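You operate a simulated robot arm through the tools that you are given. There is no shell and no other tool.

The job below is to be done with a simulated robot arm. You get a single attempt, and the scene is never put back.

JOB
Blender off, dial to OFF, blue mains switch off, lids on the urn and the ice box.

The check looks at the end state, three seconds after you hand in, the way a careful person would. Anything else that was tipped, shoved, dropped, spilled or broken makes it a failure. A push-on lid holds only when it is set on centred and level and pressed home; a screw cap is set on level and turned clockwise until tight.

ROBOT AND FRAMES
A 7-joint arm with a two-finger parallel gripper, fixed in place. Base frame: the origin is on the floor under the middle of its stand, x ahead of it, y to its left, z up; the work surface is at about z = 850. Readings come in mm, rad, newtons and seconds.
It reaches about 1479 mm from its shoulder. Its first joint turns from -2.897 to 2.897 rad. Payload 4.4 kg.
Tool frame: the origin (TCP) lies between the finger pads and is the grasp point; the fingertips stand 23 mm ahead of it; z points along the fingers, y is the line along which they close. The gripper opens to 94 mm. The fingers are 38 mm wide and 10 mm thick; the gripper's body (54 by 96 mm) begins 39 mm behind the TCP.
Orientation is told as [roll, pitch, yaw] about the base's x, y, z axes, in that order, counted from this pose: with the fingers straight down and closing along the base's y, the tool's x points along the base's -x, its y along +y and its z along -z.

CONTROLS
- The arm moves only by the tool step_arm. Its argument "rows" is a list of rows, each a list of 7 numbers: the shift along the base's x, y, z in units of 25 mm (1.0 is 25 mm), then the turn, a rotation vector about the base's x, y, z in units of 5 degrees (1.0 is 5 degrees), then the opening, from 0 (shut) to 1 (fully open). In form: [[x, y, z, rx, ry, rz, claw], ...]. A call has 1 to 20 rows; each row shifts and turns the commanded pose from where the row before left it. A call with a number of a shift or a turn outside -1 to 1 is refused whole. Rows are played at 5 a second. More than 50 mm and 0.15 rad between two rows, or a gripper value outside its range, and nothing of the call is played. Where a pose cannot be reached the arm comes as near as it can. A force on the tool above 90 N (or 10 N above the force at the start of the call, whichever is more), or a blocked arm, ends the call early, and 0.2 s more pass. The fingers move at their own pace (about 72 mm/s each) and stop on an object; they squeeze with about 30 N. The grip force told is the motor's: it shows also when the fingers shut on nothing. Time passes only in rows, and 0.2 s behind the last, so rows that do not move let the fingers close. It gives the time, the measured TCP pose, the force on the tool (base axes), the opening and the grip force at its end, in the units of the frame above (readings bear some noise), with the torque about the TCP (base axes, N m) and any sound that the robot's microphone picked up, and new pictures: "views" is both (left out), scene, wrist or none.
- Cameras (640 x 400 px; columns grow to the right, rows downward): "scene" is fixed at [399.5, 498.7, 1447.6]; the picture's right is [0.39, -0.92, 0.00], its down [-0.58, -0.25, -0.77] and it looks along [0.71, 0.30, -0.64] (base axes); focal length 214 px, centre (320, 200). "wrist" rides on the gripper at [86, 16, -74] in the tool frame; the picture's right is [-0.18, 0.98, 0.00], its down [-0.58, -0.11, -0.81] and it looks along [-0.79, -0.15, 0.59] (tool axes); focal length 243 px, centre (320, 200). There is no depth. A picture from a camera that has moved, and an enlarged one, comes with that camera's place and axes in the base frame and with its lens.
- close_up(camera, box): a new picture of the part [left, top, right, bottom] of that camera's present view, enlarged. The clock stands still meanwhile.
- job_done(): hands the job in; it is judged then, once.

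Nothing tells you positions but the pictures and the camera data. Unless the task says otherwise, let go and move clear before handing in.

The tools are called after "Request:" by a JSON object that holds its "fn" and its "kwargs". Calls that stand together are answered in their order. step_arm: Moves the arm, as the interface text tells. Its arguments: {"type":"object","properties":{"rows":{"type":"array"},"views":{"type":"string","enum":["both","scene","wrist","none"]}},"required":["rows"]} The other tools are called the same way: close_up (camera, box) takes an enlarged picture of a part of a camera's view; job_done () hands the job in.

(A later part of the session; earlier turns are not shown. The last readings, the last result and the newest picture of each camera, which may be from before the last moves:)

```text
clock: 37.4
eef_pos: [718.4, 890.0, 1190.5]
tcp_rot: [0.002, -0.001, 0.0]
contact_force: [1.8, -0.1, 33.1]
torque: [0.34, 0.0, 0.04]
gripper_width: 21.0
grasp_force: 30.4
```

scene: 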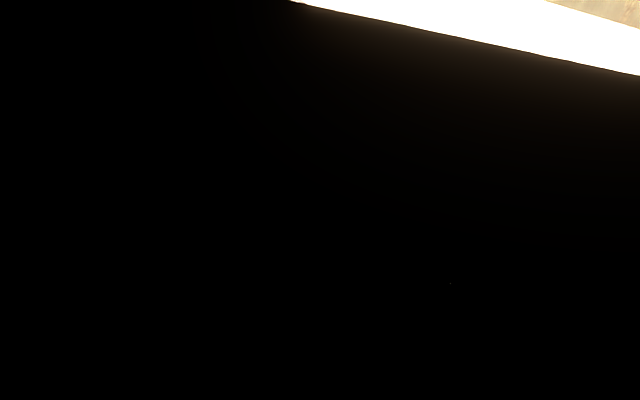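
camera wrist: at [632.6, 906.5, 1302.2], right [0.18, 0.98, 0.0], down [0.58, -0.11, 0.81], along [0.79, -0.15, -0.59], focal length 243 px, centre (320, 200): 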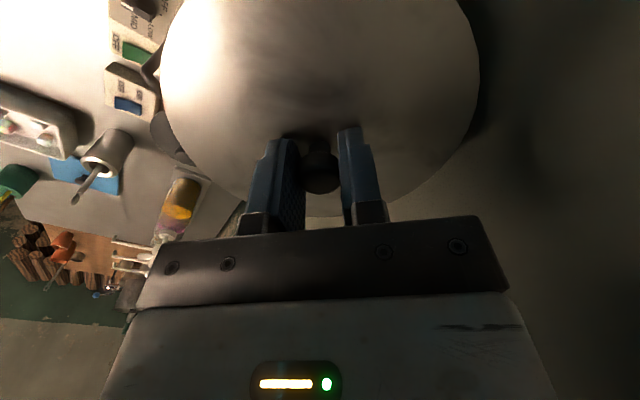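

Side forces are nearly zero, with 33 N down. I'll press more firmly to seat it.

Request:
{"fn": "step_arm", "kwargs": {"rows": [[0, 0, -0.06, 0, 0, 0, 0], [0, 0, 0, 0, 0, 0, 0], [0, 0, 0, 0, 0, 0, 0]], "views": "none"}}

Request:
{"fn": "step_arm", "kwargs": {"rows": [[0, 0, -0.06, 0, 0, 0, 0], [0, 0, 0, 0, 0, 0, 0], [0, 0, 0, 0, 0, 0, 0]], "views": "wrist"}}

```text
clock: 38.2
eef_pos: [718.2, 888.8, 1192.3]
tcp_rot: [0.003, -0.001, 0.0]
contact_force: [11.5, 19.2, 58.0]
torque: [0.64, -0.02, -0.03]
gripper_width: 21.0
grasp_force: 29.9
```

```text
clock: 39.0
eef_pos: [717.8, 888.4, 1191.3]
tcp_rot: [0.004, -0.003, -0.001]
contact_force: [7.3, 18.5, 73.8]
torque: [0.26, 0.07, -0.04]
gripper_width: 21.1
grasp_force: 30.2
camera wrist: at [630.7, 904.4, 1265.8], right [0.18, 0.98, 0.0], down [0.58, -0.11, 0.81], along [0.79, -0.15, -0.59], focal length 243 px, centre (320, 200)
```

wrist: 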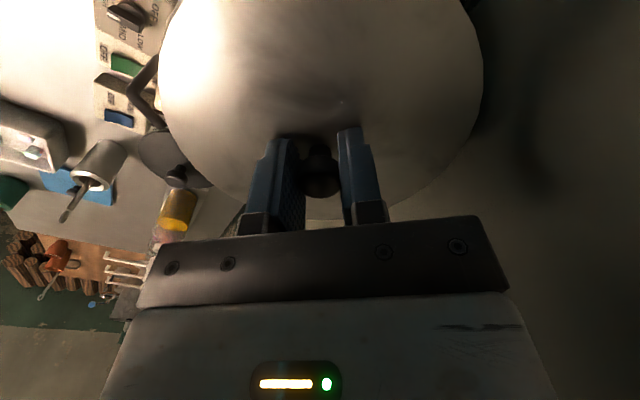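

About 74 N was applied and the lid stopped moving. I'll ease the pressure, open the gripper, and back off to inspect the lid.

Request:
{"fn": "step_arm", "kwargs": {"rows": [[0, 0, 0.08, 0, 0, 0, 0], [0, 0.0, 0.05, 0, 0, 0, 0], [0, 0, 0, 0, 0, 0, 0]], "views": "none"}}

```text
clock: 39.8
eef_pos: [717.5, 889.4, 1190.9]
tcp_rot: [0.0, -0.002, 0.001]
contact_force: [-8.5, 2.8, 58.9]
torque: [0.17, -0.1, 0.05]
gripper_width: 21.0
grasp_force: 29.6
```

Request:
{"fn": "step_arm", "kwargs": {"rows": [[0, 0, 0.06, 0, 0, 0, 0], [0, 0.0, 0, 0, 0, 0, 0], [0, 0, 0, 0, 0, 0, 0]], "views": "none"}}

Request:
{"fn": "step_arm", "kwargs": {"rows": [[0, 0, 0.06, 0, 0, 0, 0], [0, 0.0, 0, 0, 0, 0, 0], [0, 0, 0, 0, 0, 0, 0]], "views": "none"}}

```text
clock: 40.6
eef_pos: [716.9, 889.1, 1191.7]
tcp_rot: [0.001, 0.001, 0.0]
contact_force: [-11.4, 7.5, 49.0]
torque: [0.23, -0.16, 0.0]
gripper_width: 21.1
grasp_force: 30.4
```

```text
clock: 41.4
eef_pos: [717.7, 889.2, 1191.5]
tcp_rot: [-0.001, 0.003, 0.001]
contact_force: [-23.6, -10.6, 22.0]
torque: [0.15, -0.02, 0.08]
gripper_width: 21.0
grasp_force: 29.6
```

Request:
{"fn": "step_arm", "kwargs": {"rows": [[0, 0, 0.04, 0, 0, 0, 0], [0, 0.0, 0, 0, 0, 0, 0], [0, 0, 0, 0, 0, 0, 0]], "views": "none"}}

```text
clock: 42.2
eef_pos: [718.8, 889.2, 1191.3]
tcp_rot: [-0.001, 0.001, 0.0]
contact_force: [-6.2, -1.5, 4.0]
torque: [0.03, 0.06, 0.02]
gripper_width: 20.8
grasp_force: 30.0
```

Forces are near zero. I'll open the fingers moderately, rise clear, and look.

Request:
{"fn": "step_arm", "kwargs": {"rows": [[0, 0, 0, 0, 0, 0, 0.25], [0, 0, 0, 0, 0, 0, 0.5], [0, 0, 0, 0, 0, 0, 0.6], [0, 0, 0.3, 0, 0, 0, 0.6], [0, 0, 0.7, 0, 0, 0, 0.6], [0, 0, 1, 0, 0, 0, 0.6], [0, 0, 1, 0, 0, 0, 0.6]], "views": "wrist"}}

Request:
{"fn": "close_up", "kwargs": {"camera": "wrist", "box": [200, 0, 440, 150]}}

```text
clock: 43.8
eef_pos: [718.6, 890.4, 1265.7]
tcp_rot: [0.0, 0.001, -0.002]
contact_force: [0.8, 0.0, -0.9]
torque: [0.0, 0.04, 0.02]
gripper_width: 56.4
grasp_force: 0.0
camera wrist: at [632.2, 906.1, 1341.5], right [0.18, 0.98, 0.0], down [0.58, -0.11, 0.81], along [0.79, -0.15, -0.59], focal length 243 px, centre (320, 200)
```

wrist: 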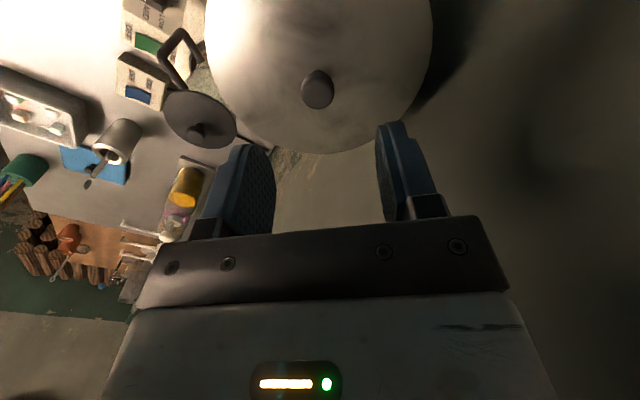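

```text
2.67 times, centred on (320, 75) of wrist
camera zoom: at [632.2, 906.1, 1341.5], right [0.18, 0.98, 0.0], down [0.58, -0.11, 0.81], along [0.79, -0.15, -0.59], focal length 647 px, centre (320, 533)
```

zoom: 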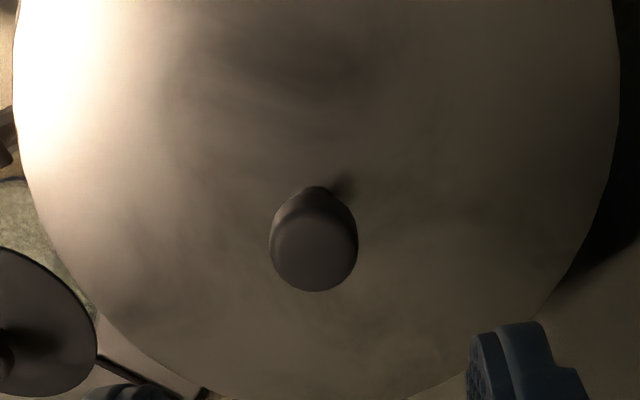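

Next I'll retreat so the scene camera can view the urn.

Request:
{"fn": "step_arm", "kwargs": {"rows": [[0, 0, 1, 0, 0, 0, 0.6], [-0.3, -0.6, 1, 0, 0, 0, 0.6], [-0.6, -0.95, 0.5, 0, 0, 0, 0.6], [-0.6, -0.95, 0.5, 0, 0, 0, 0.6], [-0.6, -0.95, 0.5, 0, 0, 0, 0.6], [-0.6, -0.95, 0.5, 0, 0, 0, 0.6], [-0.6, -0.95, 0.5, 0, 0, 0, 0.6], [-0.6, -0.95, 0.5, 0, 0, 0, 0.6], [-0.6, -0.95, 0.3, 0, 0, 0, 0.6], [-0.6, -0.95, 0, 0, 0, 0, 0.6], [-0.6, -0.95, 0, 0, 0, 0, 0.6], [-0.6, -0.95, 0, 0, 0, 0, 0.6], [0, 0, 0, 0, 0, 0, 0.6]]}}

Request:
{"fn": "close_up", "kwargs": {"camera": "scene", "box": [185, 140, 285, 202]}}

Request:
{"fn": "close_up", "kwargs": {"camera": "wrist", "box": [440, 0, 640, 140]}}

```text
clock: 46.6
eef_pos: [557.2, 635.4, 1403.1]
tcp_rot: [0.001, 0.0, 0.001]
contact_force: [-1.4, 0.1, 0.5]
torque: [-0.03, -0.01, 0.01]
gripper_width: 56.7
grasp_force: 0.1
camera wrist: at [471.0, 651.6, 1477.4], right [0.18, 0.98, 0.0], down [0.58, -0.11, 0.81], along [0.79, -0.15, -0.59], focal length 243 px, centre (320, 200)
```

scene: 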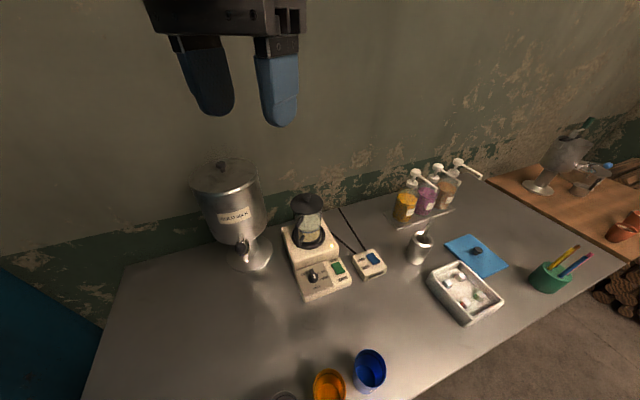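
wrist: 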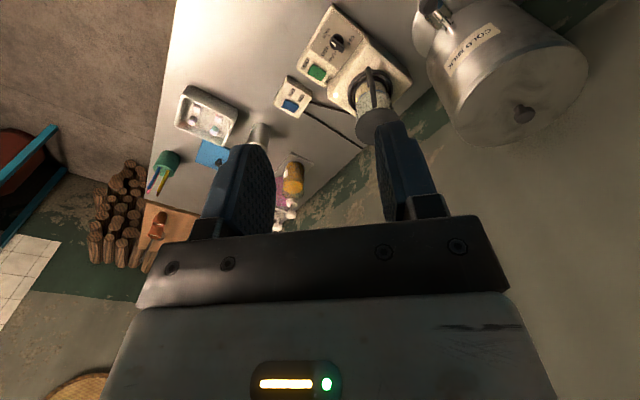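

```text
6.40 times, centred on (235, 171) of scene
camera zoom: at [399.5, 498.7, 1447.6], right [0.39, -0.92, 0.0], down [-0.58, -0.25, -0.77], along [0.71, 0.3, -0.64], focal length 1373 px, centre (864, 386)
```

zoom: 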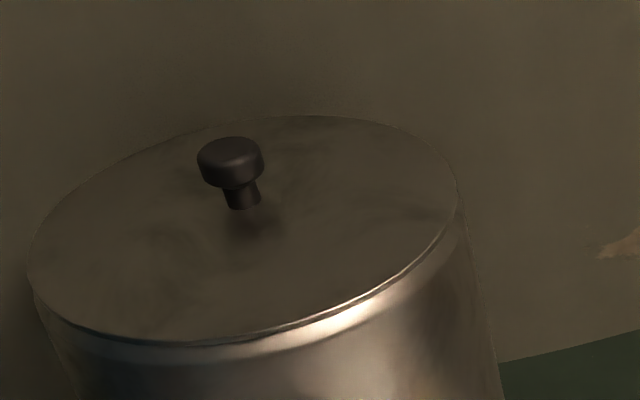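

```text
2.86 times, centred on (540, 70) of wrist
camera zoom: at [471.0, 651.6, 1477.4], right [0.18, 0.98, 0.0], down [0.58, -0.11, 0.81], along [0.79, -0.15, -0.59], focal length 693 px, centre (-309, 571)
```

zoom: 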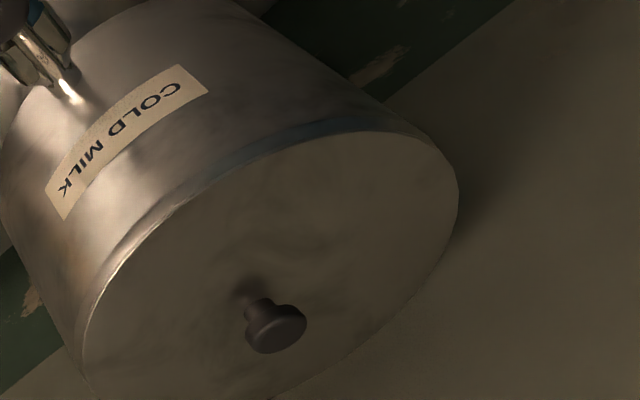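

Request:
{"fn": "close_up", "kwargs": {"camera": "scene", "box": [186, 176, 264, 204]}}

Request:
{"fn": "close_up", "kwargs": {"camera": "wrist", "box": [455, 35, 605, 150]}}

```text
8.21 times, centred on (225, 190) of scene
camera zoom: at [399.5, 498.7, 1447.6], right [0.39, -0.92, 0.0], down [-0.58, -0.25, -0.77], along [0.71, 0.3, -0.64], focal length 1760 px, centre (1100, 282)
```

zoom: 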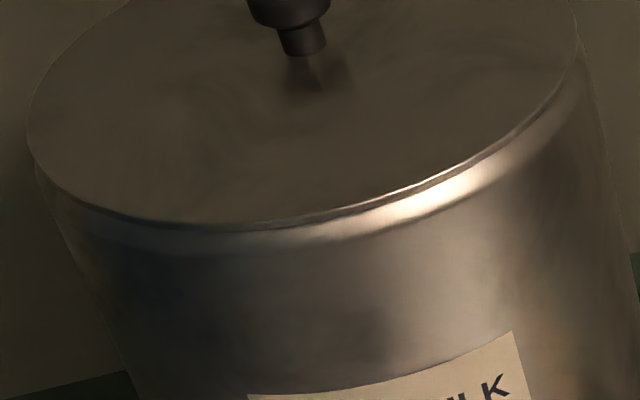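

```text
3.48 times, centred on (530, 92) of wrist
camera zoom: at [471.0, 651.6, 1477.4], right [0.18, 0.98, 0.0], down [0.58, -0.11, 0.81], along [0.79, -0.15, -0.59], focal length 844 px, centre (-410, 574)
```

zoom: 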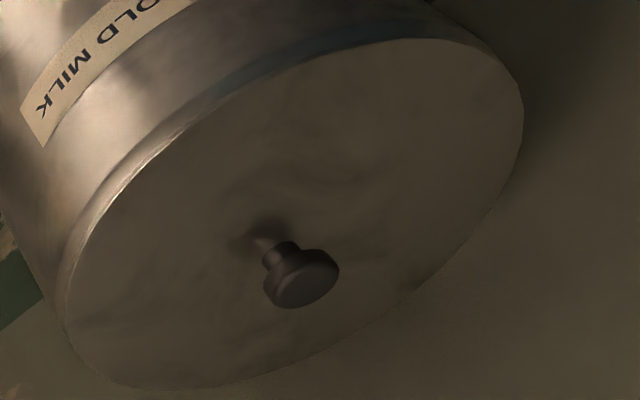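

The urn lid looks centred, level and flush: its knob is directly above the rim centre and at the seated height. Next I'll hover over the blue ice-box lid at about (1002, 194).

Request:
{"fn": "step_arm", "kwargs": {"rows": [[0.989, -0.98, -0.3, 0, 0, 0.5, 0.8], [0.989, -0.98, -0.3, 0, 0, 0.5, 0.8], [0.989, -0.98, -0.5, 0, 0, 0.5, 0.8], [0.989, -0.98, -0.7, 0, 0, 0.5, 0.8], [0.989, -0.98, -0.8, 0, 0, 0.5, 0.8], [0.989, -0.98, -0.9, 0, 0, 0.5, 0.8], [0.989, -0.98, -0.9, 0, 0, 0.5, 0.8], [0.989, -0.98, -0.9, 0, 0, 0.5, 0.8], [0.989, -0.98, -0.9, 0, 0, 0.5, 0.8], [0.989, -0.98, -0.9, 0, 0, 0.5, 0.8], [0.989, -0.98, -0.9, 0, 0, 0.5, 0.8], [0.989, -0.98, -0.9, 0, 0, 0.5, 0.8], [0.989, -0.98, -0.9, 0, 0, 0.5, 0.8], [0.989, -0.98, -0.9, 0, 0, 0.5, 0.8], [0.989, -0.98, -0.9, 0, 0, 0.5, 0.8], [0.989, -0.98, -0.9, 0, 0, 0.5, 0.8], [0.989, -0.98, -0.9, 0, 0, 0.5, 0.8], [0.989, -0.98, -0.9, 0, 0, 0.5, 0.8], [0, 0, 0, 0, 0, 0, 0.8]]}}

Request:
{"fn": "close_up", "kwargs": {"camera": "wrist", "box": [220, 0, 440, 140]}}

Request:
{"fn": "close_up", "kwargs": {"camera": "wrist", "box": [440, 0, 640, 140]}}

```text
clock: 50.6
eef_pos: [1003.3, 195.4, 1040.1]
tcp_rot: [0.0, -0.001, 0.785]
contact_force: [-0.1, 0.0, 0.1]
torque: [0.01, 0.04, -0.03]
gripper_width: 75.1
grasp_force: 0.2
camera wrist: at [930.7, 144.4, 1114.4], right [-0.56, 0.83, 0.0], down [0.49, 0.33, 0.81], along [0.67, 0.46, -0.59], focal length 243 px, centre (320, 200)
```

scene: 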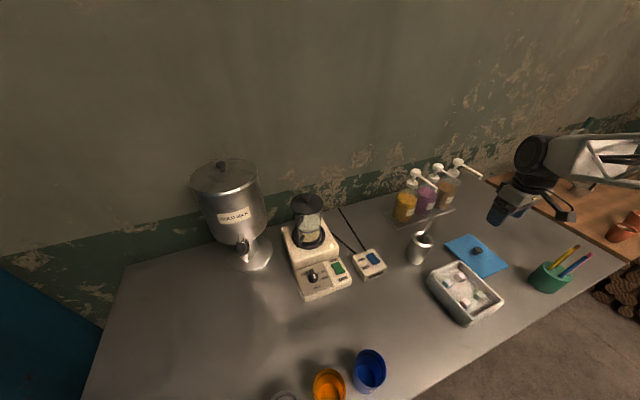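
wrist: 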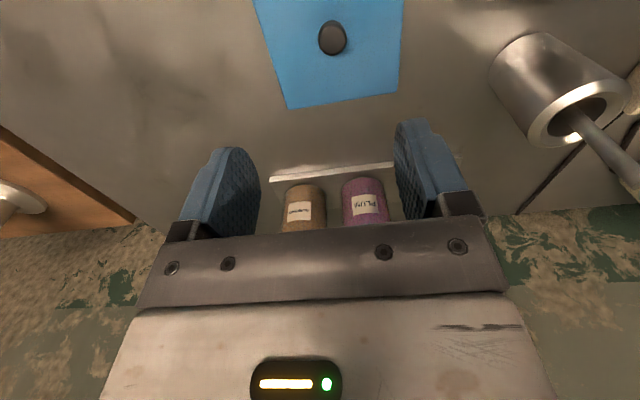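

```text
2.86 times, centred on (330, 70) of wrist
camera zoom: at [930.7, 144.4, 1114.4], right [-0.56, 0.83, 0.0], down [0.49, 0.33, 0.81], along [0.67, 0.46, -0.59], focal length 693 px, centre (291, 571)
```

zoom: 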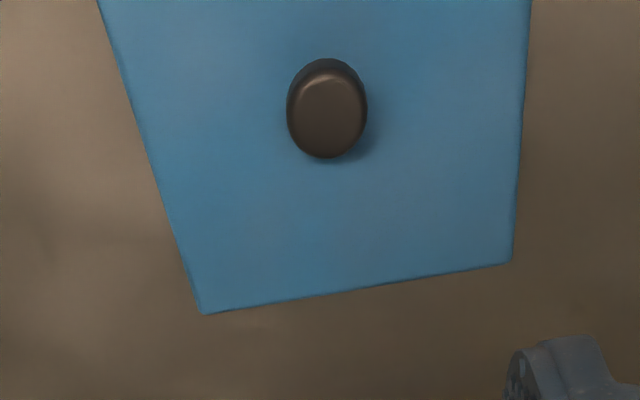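

```text
2.86 times, centred on (540, 70) of wrist
camera zoom: at [930.7, 144.4, 1114.4], right [-0.56, 0.83, 0.0], down [0.49, 0.33, 0.81], along [0.67, 0.46, -0.59], focal length 693 px, centre (-309, 571)
```

zoom: 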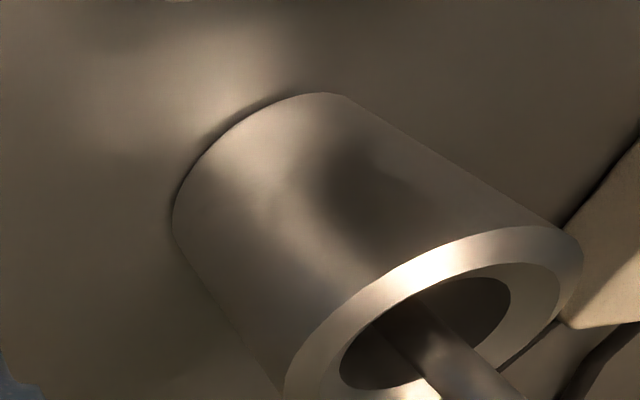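

The ice lid knob head comes out at about (993, 200, 886), at the lid's centre, with the lid's edges lined up at 45°. I'll shift over it and descend part way.

Request:
{"fn": "step_arm", "kwargs": {"rows": [[-0.2, 0.1, -0.5, 0, 0, 0, 0.7], [-0.2, 0.1, -0.9, 0, 0, 0, 0.7], [0, 0, -0.9, 0, 0, 0, 0.7], [0, 0, -0.9, 0, 0, 0, 0.7], [0, 0, -0.9, 0, 0, 0, 0.7], [0, 0, 0, 0, 0, 0, 0.7]], "views": "wrist"}}

Request:
{"fn": "close_up", "kwargs": {"camera": "wrist", "box": [240, 60, 400, 180]}}

```text
clock: 52.0
eef_pos: [994.4, 200.9, 940.5]
tcp_rot: [0.0, -0.001, 0.788]
contact_force: [-0.6, 0.1, 0.9]
torque: [-0.02, -0.02, 0.02]
gripper_width: 66.1
grasp_force: 0.0
camera wrist: at [923.5, 150.2, 1015.9], right [-0.56, 0.83, 0.0], down [0.49, 0.33, 0.81], along [0.67, 0.46, -0.59], focal length 243 px, centre (320, 200)
```

wrist: 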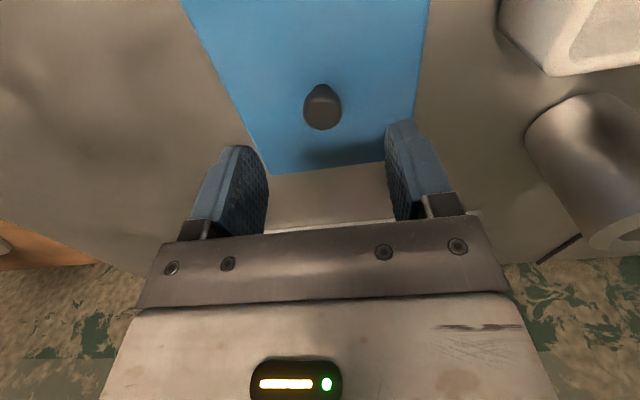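

```text
3.33 times, centred on (320, 120) of wrist
camera zoom: at [923.5, 150.2, 1015.9], right [-0.56, 0.83, 0.0], down [0.49, 0.33, 0.81], along [0.67, 0.46, -0.59], focal length 809 px, centre (320, 467)
```

zoom: 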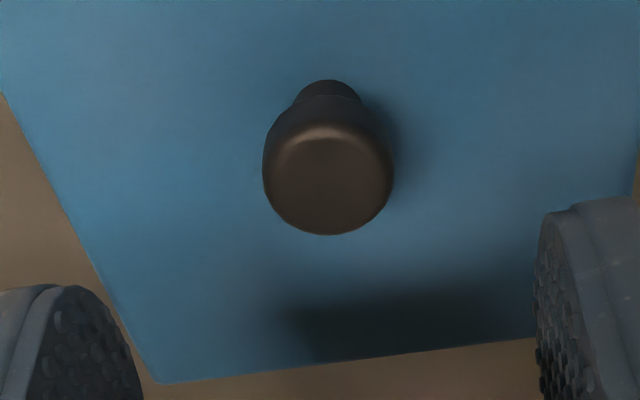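

Request:
{"fn": "step_arm", "kwargs": {"rows": [[-0.04, 0, -0.7, 0, 0, 0, 0.7], [0, 0, -0.7, 0, 0, 0, 0.7], [0, 0, -0.56, 0, 0, 0, 0.7], [0, 0, 0, 0, 0, 0, 0.7], [0, 0, 0, 0, 0, 0, 0.7]], "views": "wrist"}}

```text
clock: 53.2
eef_pos: [994.1, 200.7, 891.4]
tcp_rot: [-0.001, 0.0, 0.785]
contact_force: [0.8, -0.2, 0.2]
torque: [0.01, 0.03, 0.0]
gripper_width: 65.9
grasp_force: 0.0
camera wrist: at [921.6, 150.7, 966.1], right [-0.56, 0.83, 0.0], down [0.49, 0.33, 0.81], along [0.67, 0.46, -0.59], focal length 243 px, centre (320, 200)
```

wrist: 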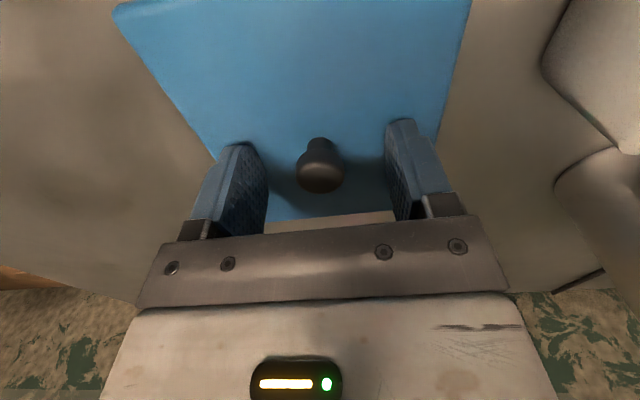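

The knob is centred between the pads. Closing now.

Request:
{"fn": "step_arm", "kwargs": {"rows": [[0, 0, 0, 0, 0, 0, 0.3], [0, 0, 0, 0, 0, 0, 0], [0, 0, 0, 0, 0, 0, 0], [0, 0, 0, 0, 0, 0, 0], [0, 0, 0, 0, 0, 0, 0], [0, 0, 0, 0, 0, 0, 0]], "views": "wrist"}}

```text
clock: 54.6
eef_pos: [994.1, 200.3, 890.6]
tcp_rot: [-0.001, 0.001, 0.784]
contact_force: [-0.1, -0.2, 0.7]
torque: [-0.01, -0.02, 0.01]
gripper_width: 22.4
grasp_force: 29.5
camera wrist: at [921.6, 150.7, 966.1], right [-0.56, 0.83, 0.0], down [0.49, 0.33, 0.81], along [0.67, 0.46, -0.59], focal length 243 px, centre (320, 200)
```

wrist: 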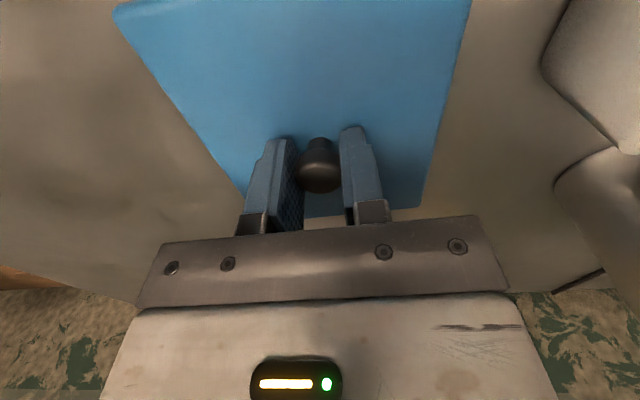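

Gripped at 22 mm. I'll lift straight up and then measure the box rim again in the scene view.

Request:
{"fn": "step_arm", "kwargs": {"rows": [[0, 0, 0.5, 0, 0, 0, 0], [0, 0, 0.9, 0, 0, 0, 0], [0, 0, 1, 0, 0, 0, 0], [0, 0, 1, 0, 0, 0, 0], [0, 0, 1, 0, 0, 0, 0], [0, 0, 1, 0, 0, 0, 0], [0, 0, 1, 0, 0, 0, 0], [0, 0, 1, 0, 0, 0, 0], [0, 0, 0, 0, 0, 0, 0]]}}

Request:
{"fn": "close_up", "kwargs": {"camera": "scene", "box": [420, 255, 510, 330]}}

```text
clock: 56.6
eef_pos: [996.3, 201.5, 1075.7]
tcp_rot: [0.002, -0.001, 0.785]
contact_force: [0.6, -0.5, -0.6]
torque: [-0.01, 0.02, 0.07]
gripper_width: 22.5
grasp_force: 29.5
camera wrist: at [923.5, 152.2, 1152.0], right [-0.56, 0.83, 0.0], down [0.49, 0.33, 0.81], along [0.67, 0.46, -0.59], focal length 243 px, centre (320, 200)
```

scene: 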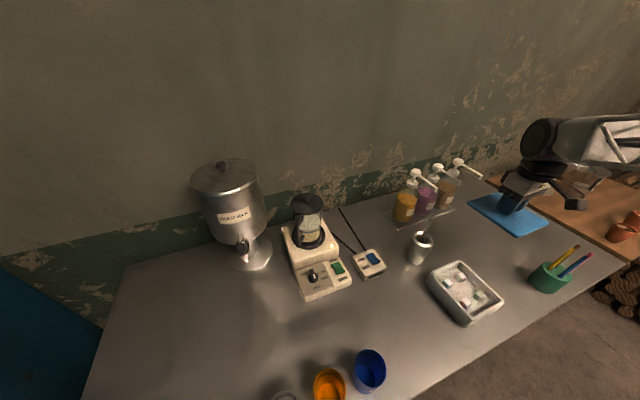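
wrist: 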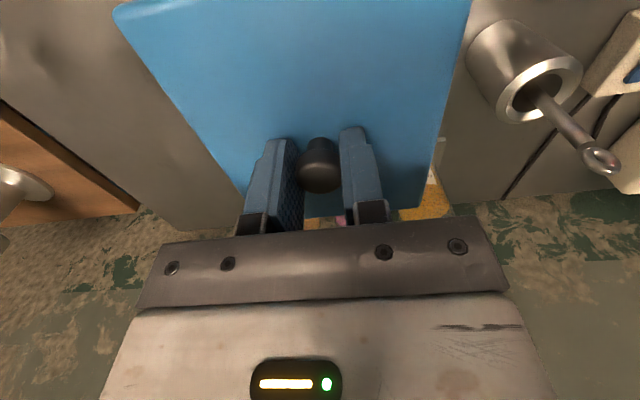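

```text
5.33 times, centred on (465, 292) of scene
camera zoom: at [399.5, 498.7, 1447.6], right [0.39, -0.92, 0.0], down [-0.58, -0.25, -0.77], along [0.71, 0.3, -0.64], focal length 1144 px, centre (-453, -293)
```

zoom: 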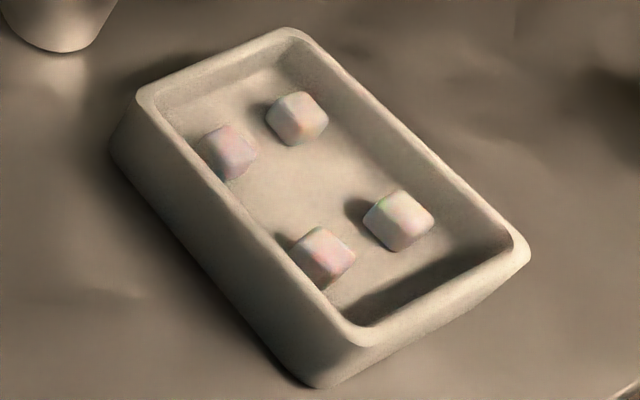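

To place the box rim accurately I'll move the lid high and to the right, so the wrist camera sees the box beside it.

Request:
{"fn": "step_arm", "kwargs": {"rows": [[0, 0, 1, 0, 0, 0, 0], [0, -0.3, 1, 0, 0, 0, 0], [-0.35, -0.9, 1, 0, 0, 0, 0], [-0.35, -0.95, 0, 0, 0, 0, 0], [-0.35, -0.95, 0, 0, 0, 0, 0], [-0.35, -0.95, 0, 0, 0, 0, 0], [-0.35, -0.95, 0, 0, 0, 0, 0], [-0.35, -0.95, 0, 0, 0, 0, 0], [-0.35, -0.95, 0, 0, 0, 0, 0], [-0.35, -0.95, 0, 0, 0, 0, 0], [-0.35, -0.95, 0, 0, 0, 0, 0], [-0.35, -0.95, 0, 0, 0, 0, 0], [-0.35, -0.95, 0, 0, 0, 0, 0], [-0.35, -0.95, 0, 0, 0, 0, 0], [0, 0, 0, 0, 0, 0, 0], [0, 0, 0, 0, 0, 0, 0]], "views": "wrist"}}

Request:
{"fn": "step_arm", "kwargs": {"rows": [[0, 0, 0, 0, 0, 0, 0]], "views": "none"}}

Request:
{"fn": "close_up", "kwargs": {"camera": "wrist", "box": [440, 40, 640, 220]}}

```text
clock: 60.0
eef_pos: [889.9, -93.1, 1152.4]
tcp_rot: [0.0, -0.001, 0.787]
contact_force: [-0.5, 0.8, -0.2]
torque: [-0.01, 0.02, -0.02]
gripper_width: 22.3
grasp_force: 29.8
camera wrist: at [817.1, -143.8, 1227.5], right [-0.56, 0.83, 0.0], down [0.49, 0.33, 0.81], along [0.67, 0.46, -0.59], focal length 243 px, centre (320, 200)
```

wrist: 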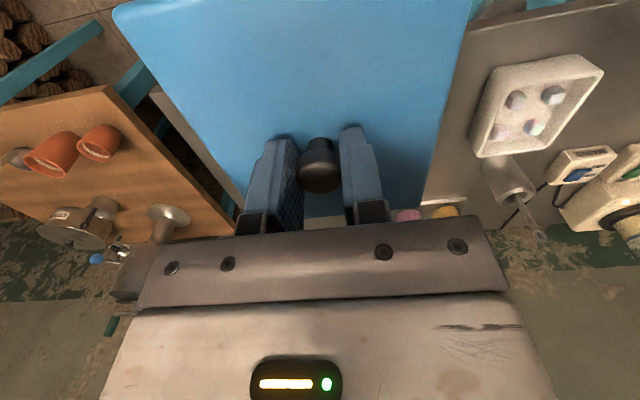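

```text
clock: 60.4
eef_pos: [889.7, -94.6, 1153.1]
tcp_rot: [0.0, 0.0, 0.786]
contact_force: [0.2, 0.2, -0.6]
torque: [0.02, 0.03, 0.01]
gripper_width: 22.4
grasp_force: 29.9
```

```text
2.22 times, centred on (540, 130) of wrist
camera zoom: at [817.2, -143.7, 1227.5], right [-0.56, 0.83, 0.0], down [0.49, 0.33, 0.81], along [0.67, 0.46, -0.59], focal length 539 px, centre (-169, 356)
```

zoom: 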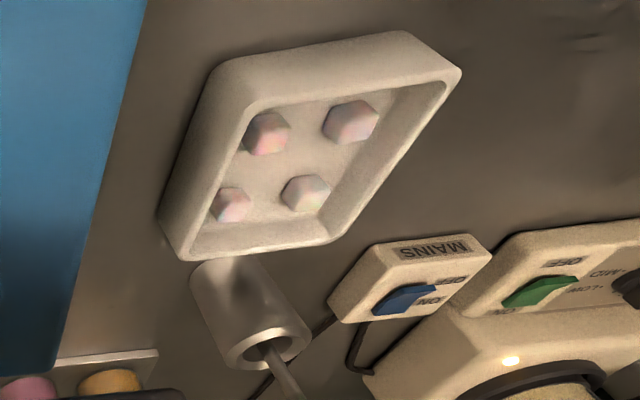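

Request:
{"fn": "close_up", "kwargs": {"camera": "wrist", "box": [485, 48, 609, 162]}}

```text
3.51 times, centred on (547, 105) of wrist
camera zoom: at [817.2, -143.7, 1227.5], right [-0.56, 0.83, 0.0], down [0.49, 0.33, 0.81], along [0.67, 0.46, -0.59], focal length 851 px, centre (-476, 533)
```

zoom: 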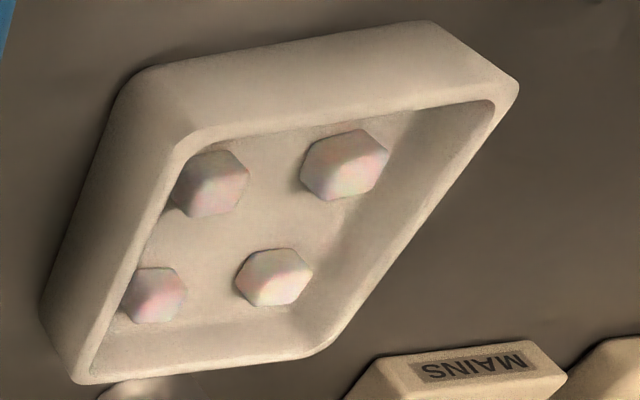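

The rim centre triangulates to about (823, 257), z≈906, lined up at 45°. I'll check precisely how the lid sits in the hand by zooming on its visible edges.

Request:
{"fn": "close_up", "kwargs": {"camera": "wrist", "box": [100, 0, 260, 110]}}

Request:
{"fn": "close_up", "kwargs": {"camera": "wrist", "box": [380, 100, 480, 220]}}

Request:
{"fn": "close_up", "kwargs": {"camera": "wrist", "box": [270, 120, 370, 225]}}

```text
3.64 times, centred on (180, 55) of wrist
camera zoom: at [817.2, -143.7, 1227.5], right [-0.56, 0.83, 0.0], down [0.49, 0.33, 0.81], along [0.67, 0.46, -0.59], focal length 882 px, centre (829, 727)
```

zoom: 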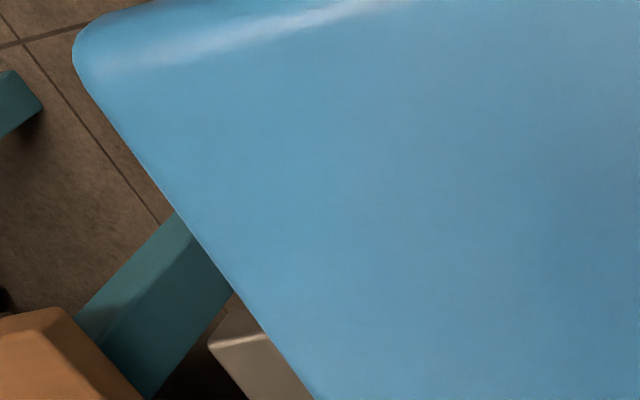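

```text
3.33 times, centred on (430, 160) of wrist
camera zoom: at [817.2, -143.7, 1227.5], right [-0.56, 0.83, 0.0], down [0.49, 0.33, 0.81], along [0.67, 0.46, -0.59], focal length 809 px, centre (-47, 333)
```

zoom: 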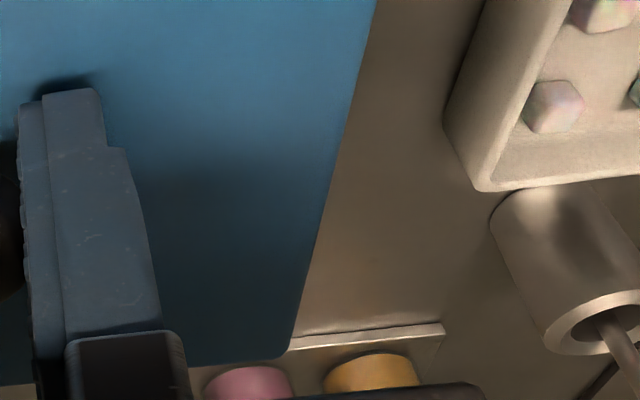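

```text
3.81 times, centred on (320, 172) of wrist
camera zoom: at [817.2, -143.7, 1227.5], right [-0.56, 0.83, 0.0], down [0.49, 0.33, 0.81], along [0.67, 0.46, -0.59], focal length 924 px, centre (320, 305)
```

zoom: 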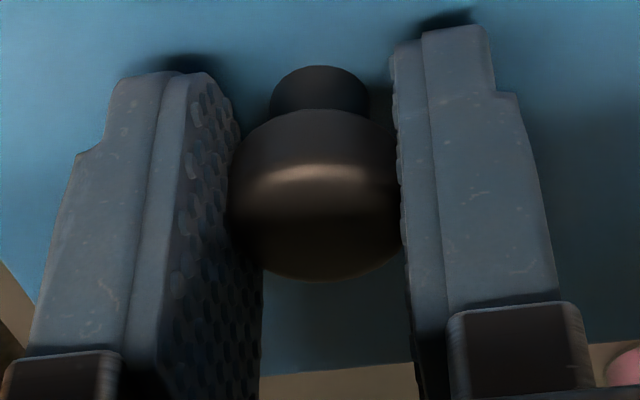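

Request:
{"fn": "close_up", "kwargs": {"camera": "wrist", "box": [490, 120, 560, 164]}}

Request:
{"fn": "close_up", "kwargs": {"camera": "wrist", "box": [500, 48, 610, 117]}}

Request:
{"fn": "close_up", "kwargs": {"camera": "scene", "box": [424, 256, 504, 306]}}

```text
9.09 times, centred on (525, 142) of wrist
camera zoom: at [817.2, -143.7, 1227.5], right [-0.56, 0.83, 0.0], down [0.49, 0.33, 0.81], along [0.67, 0.46, -0.59], focal length 2206 px, centre (-1544, 727)
```

zoom: 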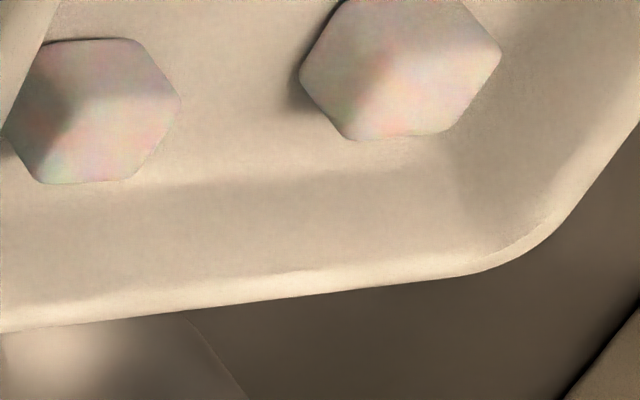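

```text
5.80 times, centred on (555, 82) of wrist
camera zoom: at [817.2, -143.7, 1227.5], right [-0.56, 0.83, 0.0], down [0.49, 0.33, 0.81], along [0.67, 0.46, -0.59], focal length 1406 px, centre (-1042, 881)
```

zoom: 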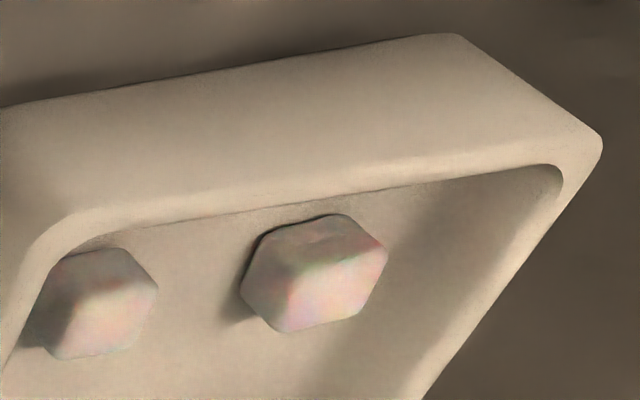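

```text
8.00 times, centred on (464, 281) of scene
camera zoom: at [399.5, 498.7, 1447.6], right [0.39, -0.92, 0.0], down [-0.58, -0.25, -0.77], along [0.71, 0.3, -0.64], focal length 1716 px, centre (-832, -448)
```

zoom: 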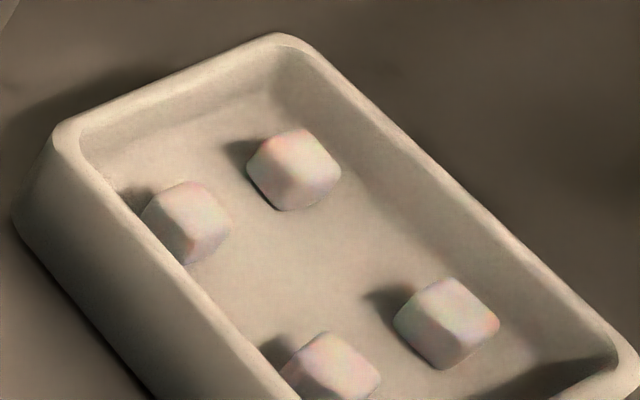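

Both views agree: the box rim centre is (823.5, 257.3), z≈906, yaw 45° within 0.3°. The lid is centred in the hand to within 0.5 mm. I'll carry it over the box and hover.

Request:
{"fn": "step_arm", "kwargs": {"rows": [[-0.1765, 0.9365, 0, 0, 0, 0, 0], [-0.1765, 0.9365, 0, 0, 0, 0, 0], [-0.1765, 0.9365, 0, 0, 0, 0, 0], [-0.1765, 0.9365, 0, 0, 0, 0, 0], [-0.1765, 0.9365, 0, 0, 0, 0, 0], [-0.1765, 0.9365, 0, 0, 0, 0, 0], [-0.1765, 0.9365, 0, 0, 0, 0, 0], [-0.1765, 0.9365, 0, 0, 0, 0, 0], [-0.1765, 0.9365, 0, 0, 0, 0, 0], [-0.1765, 0.9365, 0, 0, 0, 0, 0], [-0.1765, 0.9365, 0, 0, 0, 0, 0], [-0.1765, 0.9365, 0, 0, 0, 0, 0], [-0.1765, 0.9365, 0, 0, 0, 0, 0], [-0.1765, 0.9365, 0, 0, 0, 0, 0], [-0.1765, 0.9365, 0, 0, 0, 0, 0], [0, 0, -0.8, 0, 0, 0, 0], [0, 0, -0.8, 0, 0, 0, 0], [0, 0, -0.8, 0, 0, 0, 0], [0, 0, -0.8, 0, 0, 0, 0], [0, 0, 0, 0, 0, 0, 0]]}}

Request:
{"fn": "step_arm", "kwargs": {"rows": [[0, 0, 0, 0, 0, 0, 0]], "views": "none"}}

Request:
{"fn": "step_arm", "kwargs": {"rows": [[0, 0, 0, 0, 0, 0, 0]], "views": "none"}}

```text
clock: 64.6
eef_pos: [823.0, 258.4, 1071.8]
tcp_rot: [0.001, -0.002, 0.786]
contact_force: [-0.2, -0.3, -0.8]
torque: [0.03, 0.0, 0.0]
gripper_width: 22.4
grasp_force: 30.1
camera wrist: at [750.1, 208.7, 1147.3], right [-0.56, 0.83, 0.0], down [0.49, 0.33, 0.81], along [0.67, 0.46, -0.59], focal length 243 px, centre (320, 200)
```

scene: 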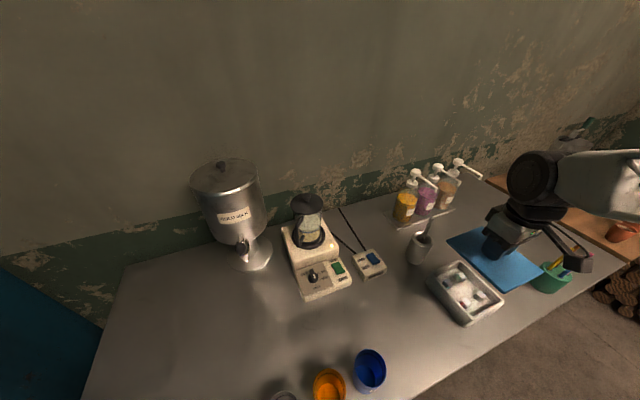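
wrist: 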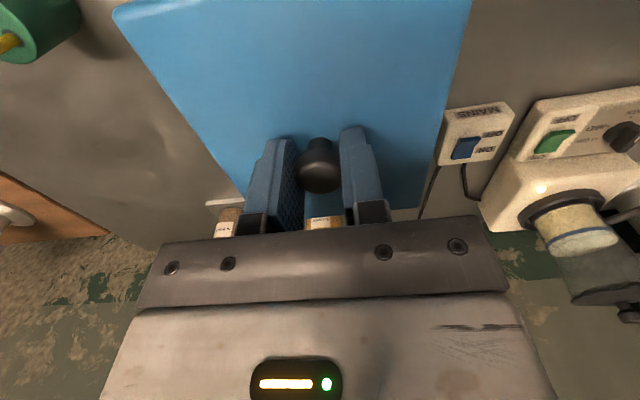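

```text
clock: 65.0
eef_pos: [822.5, 258.8, 1072.4]
tcp_rot: [0.0, -0.001, 0.785]
contact_force: [-0.2, -0.7, 0.0]
torque: [0.02, -0.03, 0.02]
gripper_width: 22.4
grasp_force: 29.8
```

```text
clock: 65.4
eef_pos: [822.7, 258.7, 1071.8]
tcp_rot: [0.0, 0.001, 0.785]
contact_force: [0.0, 0.3, -0.9]
torque: [-0.01, -0.01, -0.02]
gripper_width: 22.4
grasp_force: 29.7
```

The TCP is 1 mm off target, so I'll correct that and lower to about 25 mm above the rim, where the scene camera can check the alignment.

Request:
{"fn": "step_arm", "kwargs": {"rows": [[0.036, -0.05, -0.8, 0, 0, 0, 0], [0, 0, -0.8, 0, 0, 0, 0], [0, 0, -0.8, 0, 0, 0, 0], [0, 0, -0.8, 0, 0, 0, 0], [0, 0, -0.8, 0, 0, 0, 0], [0, 0, 0, 0, 0, 0, 0]]}}

Request:
{"fn": "step_arm", "kwargs": {"rows": [[0, 0, 0, 0, 0, 0, 0]], "views": "none"}}

Request:
{"fn": "step_arm", "kwargs": {"rows": [[0, 0, 0, 0, 0, 0, 0]], "views": "none"}}

Request:
{"fn": "close_up", "kwargs": {"camera": "scene", "box": [410, 235, 540, 335]}}

```text
clock: 66.8
eef_pos: [824.6, 259.8, 971.4]
tcp_rot: [0.001, 0.0, 0.785]
contact_force: [0.0, -0.2, -0.5]
torque: [-0.01, 0.01, 0.0]
gripper_width: 22.6
grasp_force: 29.8
camera wrist: at [751.6, 209.2, 1046.3], right [-0.56, 0.83, 0.0], down [0.49, 0.33, 0.81], along [0.67, 0.46, -0.59], focal length 243 px, centre (320, 200)
```

scene: 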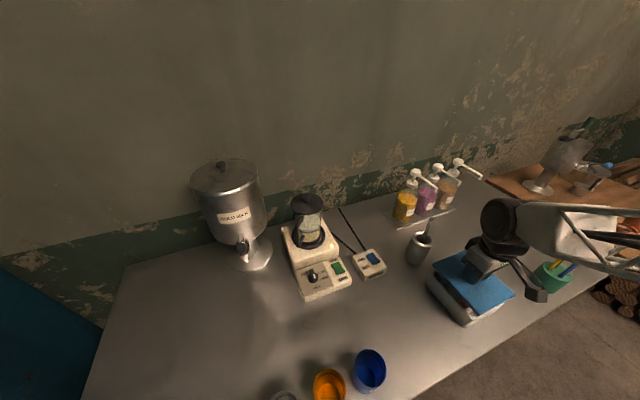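
wrist: 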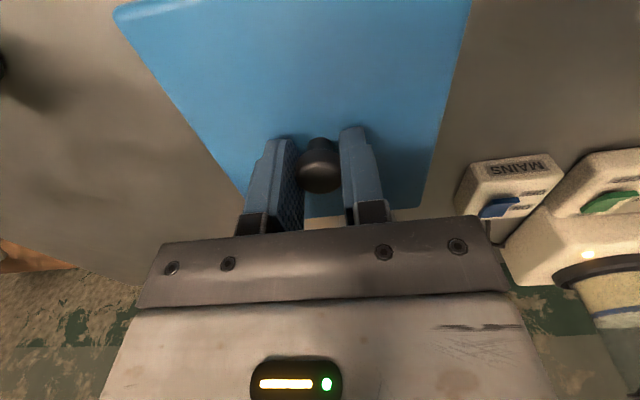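

```text
clock: 67.2
eef_pos: [824.1, 259.3, 972.1]
tcp_rot: [0.0, 0.0, 0.785]
contact_force: [0.7, -0.5, -0.9]
torque: [0.01, 0.04, -0.02]
gripper_width: 22.5
grasp_force: 30.5
```

```text
clock: 67.6
eef_pos: [823.7, 258.0, 971.3]
tcp_rot: [0.0, 0.0, 0.784]
contact_force: [-0.3, 0.1, -1.3]
torque: [0.04, 0.02, 0.0]
gripper_width: 22.2
grasp_force: 29.6
```

```text
4.00 times, centred on (475, 285) of scene
camera zoom: at [399.5, 498.7, 1447.6], right [0.39, -0.92, 0.0], down [-0.58, -0.25, -0.77], along [0.71, 0.3, -0.64], focal length 858 px, centre (-300, -140)
```

zoom: 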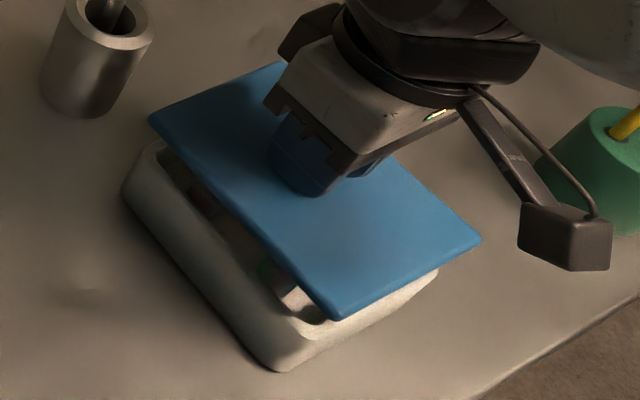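

I can see the wrist camera has a real body, so I'll keep it clear of things. The lid is level over the box; I'll correct −0.4/−1.5 mm and lower toward first contact.

Request:
{"fn": "step_arm", "kwargs": {"rows": [[-0.016, -0.06, -0.4, 0, 0, 0, 0], [0, 0, -0.4, 0, 0, 0, 0], [0, 0, 0, 0, 0, 0, 0]], "views": "none"}}

Request:
{"fn": "step_arm", "kwargs": {"rows": [[0, 0, -0.1, 0, 0, 0, 0], [0, 0, 0, 0, 0, 0, 0]], "views": "none"}}

Request:
{"fn": "step_arm", "kwargs": {"rows": [[0, 0, -0.08, 0, 0, 0, 0], [0, 0, 0, 0, 0, 0, 0]], "views": "scene"}}

Request:
{"fn": "close_up", "kwargs": {"camera": "scene", "box": [415, 245, 515, 330]}}

```text
clock: 68.4
eef_pos: [823.7, 257.6, 951.7]
tcp_rot: [-0.001, 0.0, 0.783]
contact_force: [-0.9, 0.7, 0.3]
torque: [0.0, -0.02, -0.01]
gripper_width: 22.4
grasp_force: 30.5
```

```text
clock: 69.0
eef_pos: [822.4, 258.3, 949.2]
tcp_rot: [0.0, 0.0, 0.784]
contact_force: [-0.1, -0.4, -0.8]
torque: [-0.01, 0.01, -0.02]
gripper_width: 22.3
grasp_force: 30.1
```

```text
clock: 69.6
eef_pos: [823.1, 257.3, 946.9]
tcp_rot: [0.0, 0.001, 0.787]
contact_force: [0.3, 0.8, -0.7]
torque: [0.03, -0.01, -0.01]
gripper_width: 22.4
grasp_force: 29.7
```

scene: 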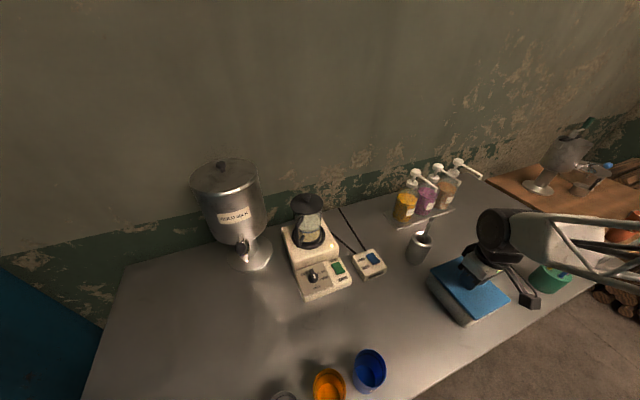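

```text
4.71 times, centred on (465, 288) of scene
camera zoom: at [399.5, 498.7, 1447.6], right [0.39, -0.92, 0.0], down [-0.58, -0.25, -0.77], along [0.71, 0.3, -0.64], focal length 1009 px, centre (-362, -212)
```

zoom: 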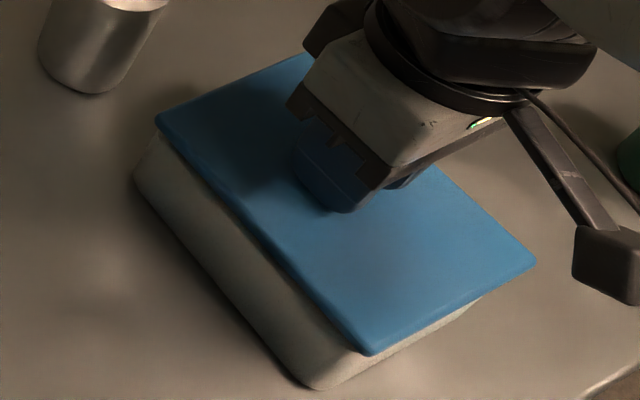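

No contact yet. I'll keep lowering in 2 mm steps.

Request:
{"fn": "step_arm", "kwargs": {"rows": [[0, 0, -0.08, 0, 0, 0, 0], [0, 0, 0, 0, 0, 0, 0]], "views": "none"}}

Request:
{"fn": "step_arm", "kwargs": {"rows": [[0, 0, -0.08, 0, 0, 0, 0], [0, 0, 0, 0, 0, 0, 0]], "views": "none"}}

Request:
{"fn": "step_arm", "kwargs": {"rows": [[0, 0, -0.06, 0, 0, 0, 0], [0, 0, 0, 0, 0, 0, 0]], "views": "none"}}

```text
clock: 70.2
eef_pos: [822.1, 256.4, 945.3]
tcp_rot: [0.0, 0.0, 0.786]
contact_force: [0.1, -0.1, -1.1]
torque: [0.01, 0.04, 0.01]
gripper_width: 22.4
grasp_force: 30.0
```

```text
clock: 70.8
eef_pos: [822.3, 256.1, 944.4]
tcp_rot: [0.001, -0.001, 0.786]
contact_force: [-0.1, 0.6, -0.9]
torque: [-0.02, -0.03, -0.01]
gripper_width: 22.0
grasp_force: 30.2
```

```text
clock: 71.4
eef_pos: [822.5, 257.3, 941.7]
tcp_rot: [-0.001, -0.002, 0.786]
contact_force: [-1.8, -1.1, 9.8]
torque: [-0.13, 0.13, 0.02]
gripper_width: 22.5
grasp_force: 29.7
```

Contact at z≈941.7 with 10 N, almost purely vertical. I'll look before pressing.

Request:
{"fn": "close_up", "kwargs": {"camera": "scene", "box": [415, 245, 515, 330]}}

Request:
{"fn": "close_up", "kwargs": {"camera": "scene", "box": [425, 265, 475, 325]}}

Request:
{"fn": "close_up", "kwargs": {"camera": "scene", "box": [460, 280, 515, 330]}}

```text
4.71 times, centred on (465, 288) of scene
camera zoom: at [399.5, 498.7, 1447.6], right [0.39, -0.92, 0.0], down [-0.58, -0.25, -0.77], along [0.71, 0.3, -0.64], focal length 1009 px, centre (-362, -212)
```

zoom: 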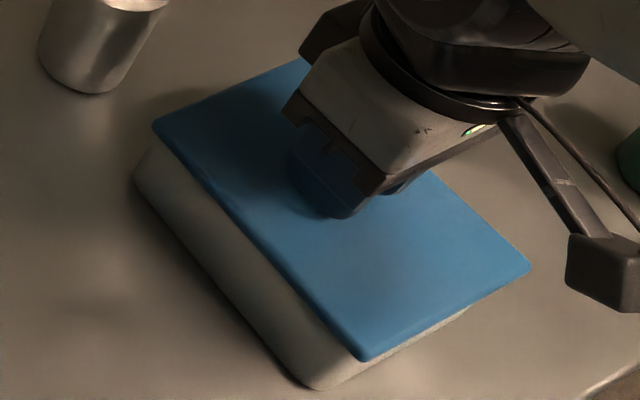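

```text
6.67 times, centred on (450, 295) of scene
camera zoom: at [399.5, 498.7, 1447.6], right [0.39, -0.92, 0.0], down [-0.58, -0.25, -0.77], along [0.71, 0.3, -0.64], focal length 1430 px, centre (-547, -433)
```

zoom: 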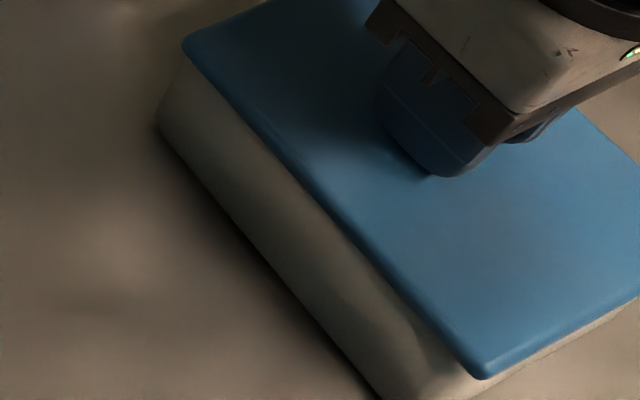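

```text
8.00 times, centred on (488, 305) of scene
camera zoom: at [399.5, 498.7, 1447.6], right [0.39, -0.92, 0.0], down [-0.58, -0.25, -0.77], along [0.71, 0.3, -0.64], focal length 1716 px, centre (-1020, -640)
```

zoom: 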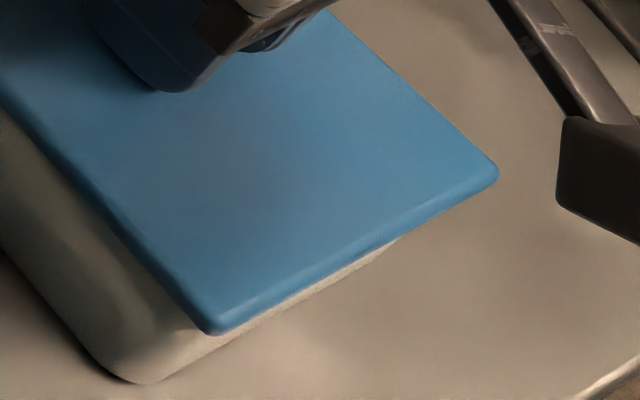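

The picture fits with the plug about 5 mm inside the rim. I'll press on gently, watching the side forces.

Request:
{"fn": "step_arm", "kwargs": {"rows": [[0, 0, -0.06, 0, 0, 0, 0], [0, 0, 0, 0, 0, 0, 0], [0, 0, 0, 0, 0, 0, 0]], "views": "none"}}

Request:
{"fn": "step_arm", "kwargs": {"rows": [[0, 0, 0, 0, 0, 0, 0], [0, 0, 0, 0, 0, 0, 0]], "views": "none"}}

```text
clock: 72.2
eef_pos: [822.2, 256.7, 941.7]
tcp_rot: [-0.002, -0.001, 0.784]
contact_force: [2.3, 1.3, 24.2]
torque: [0.09, -0.05, 0.0]
gripper_width: 22.3
grasp_force: 29.9
```

```text
clock: 72.8
eef_pos: [821.7, 257.1, 940.2]
tcp_rot: [0.0, -0.002, 0.786]
contact_force: [8.7, 1.9, 23.8]
torque: [0.05, -0.13, 0.0]
gripper_width: 22.5
grasp_force: 29.9
```

Side force is +8.7 N in x, so I'll shift slightly that way and press further.

Request:
{"fn": "step_arm", "kwargs": {"rows": [[0.03, 0, -0.03, 0, 0, 0, 0], [0, 0, 0, 0, 0, 0, 0], [0, 0, 0, 0, 0, 0, 0]], "views": "none"}}

Request:
{"fn": "step_arm", "kwargs": {"rows": [[0, 0, -0.06, 0, 0, 0, 0], [0, 0, 0, 0, 0, 0, 0], [0, 0, 0, 0, 0, 0, 0]], "views": "none"}}

```text
clock: 73.6
eef_pos: [823.7, 257.5, 939.5]
tcp_rot: [0.0, 0.0, 0.786]
contact_force: [-7.9, 3.6, 26.9]
torque: [-0.07, 0.27, -0.02]
gripper_width: 22.5
grasp_force: 29.9
```

```text
clock: 74.4
eef_pos: [823.9, 256.6, 938.8]
tcp_rot: [-0.002, -0.003, 0.785]
contact_force: [-10.3, -3.5, 51.7]
torque: [-0.16, 0.28, -0.03]
gripper_width: 22.8
grasp_force: 29.7
```

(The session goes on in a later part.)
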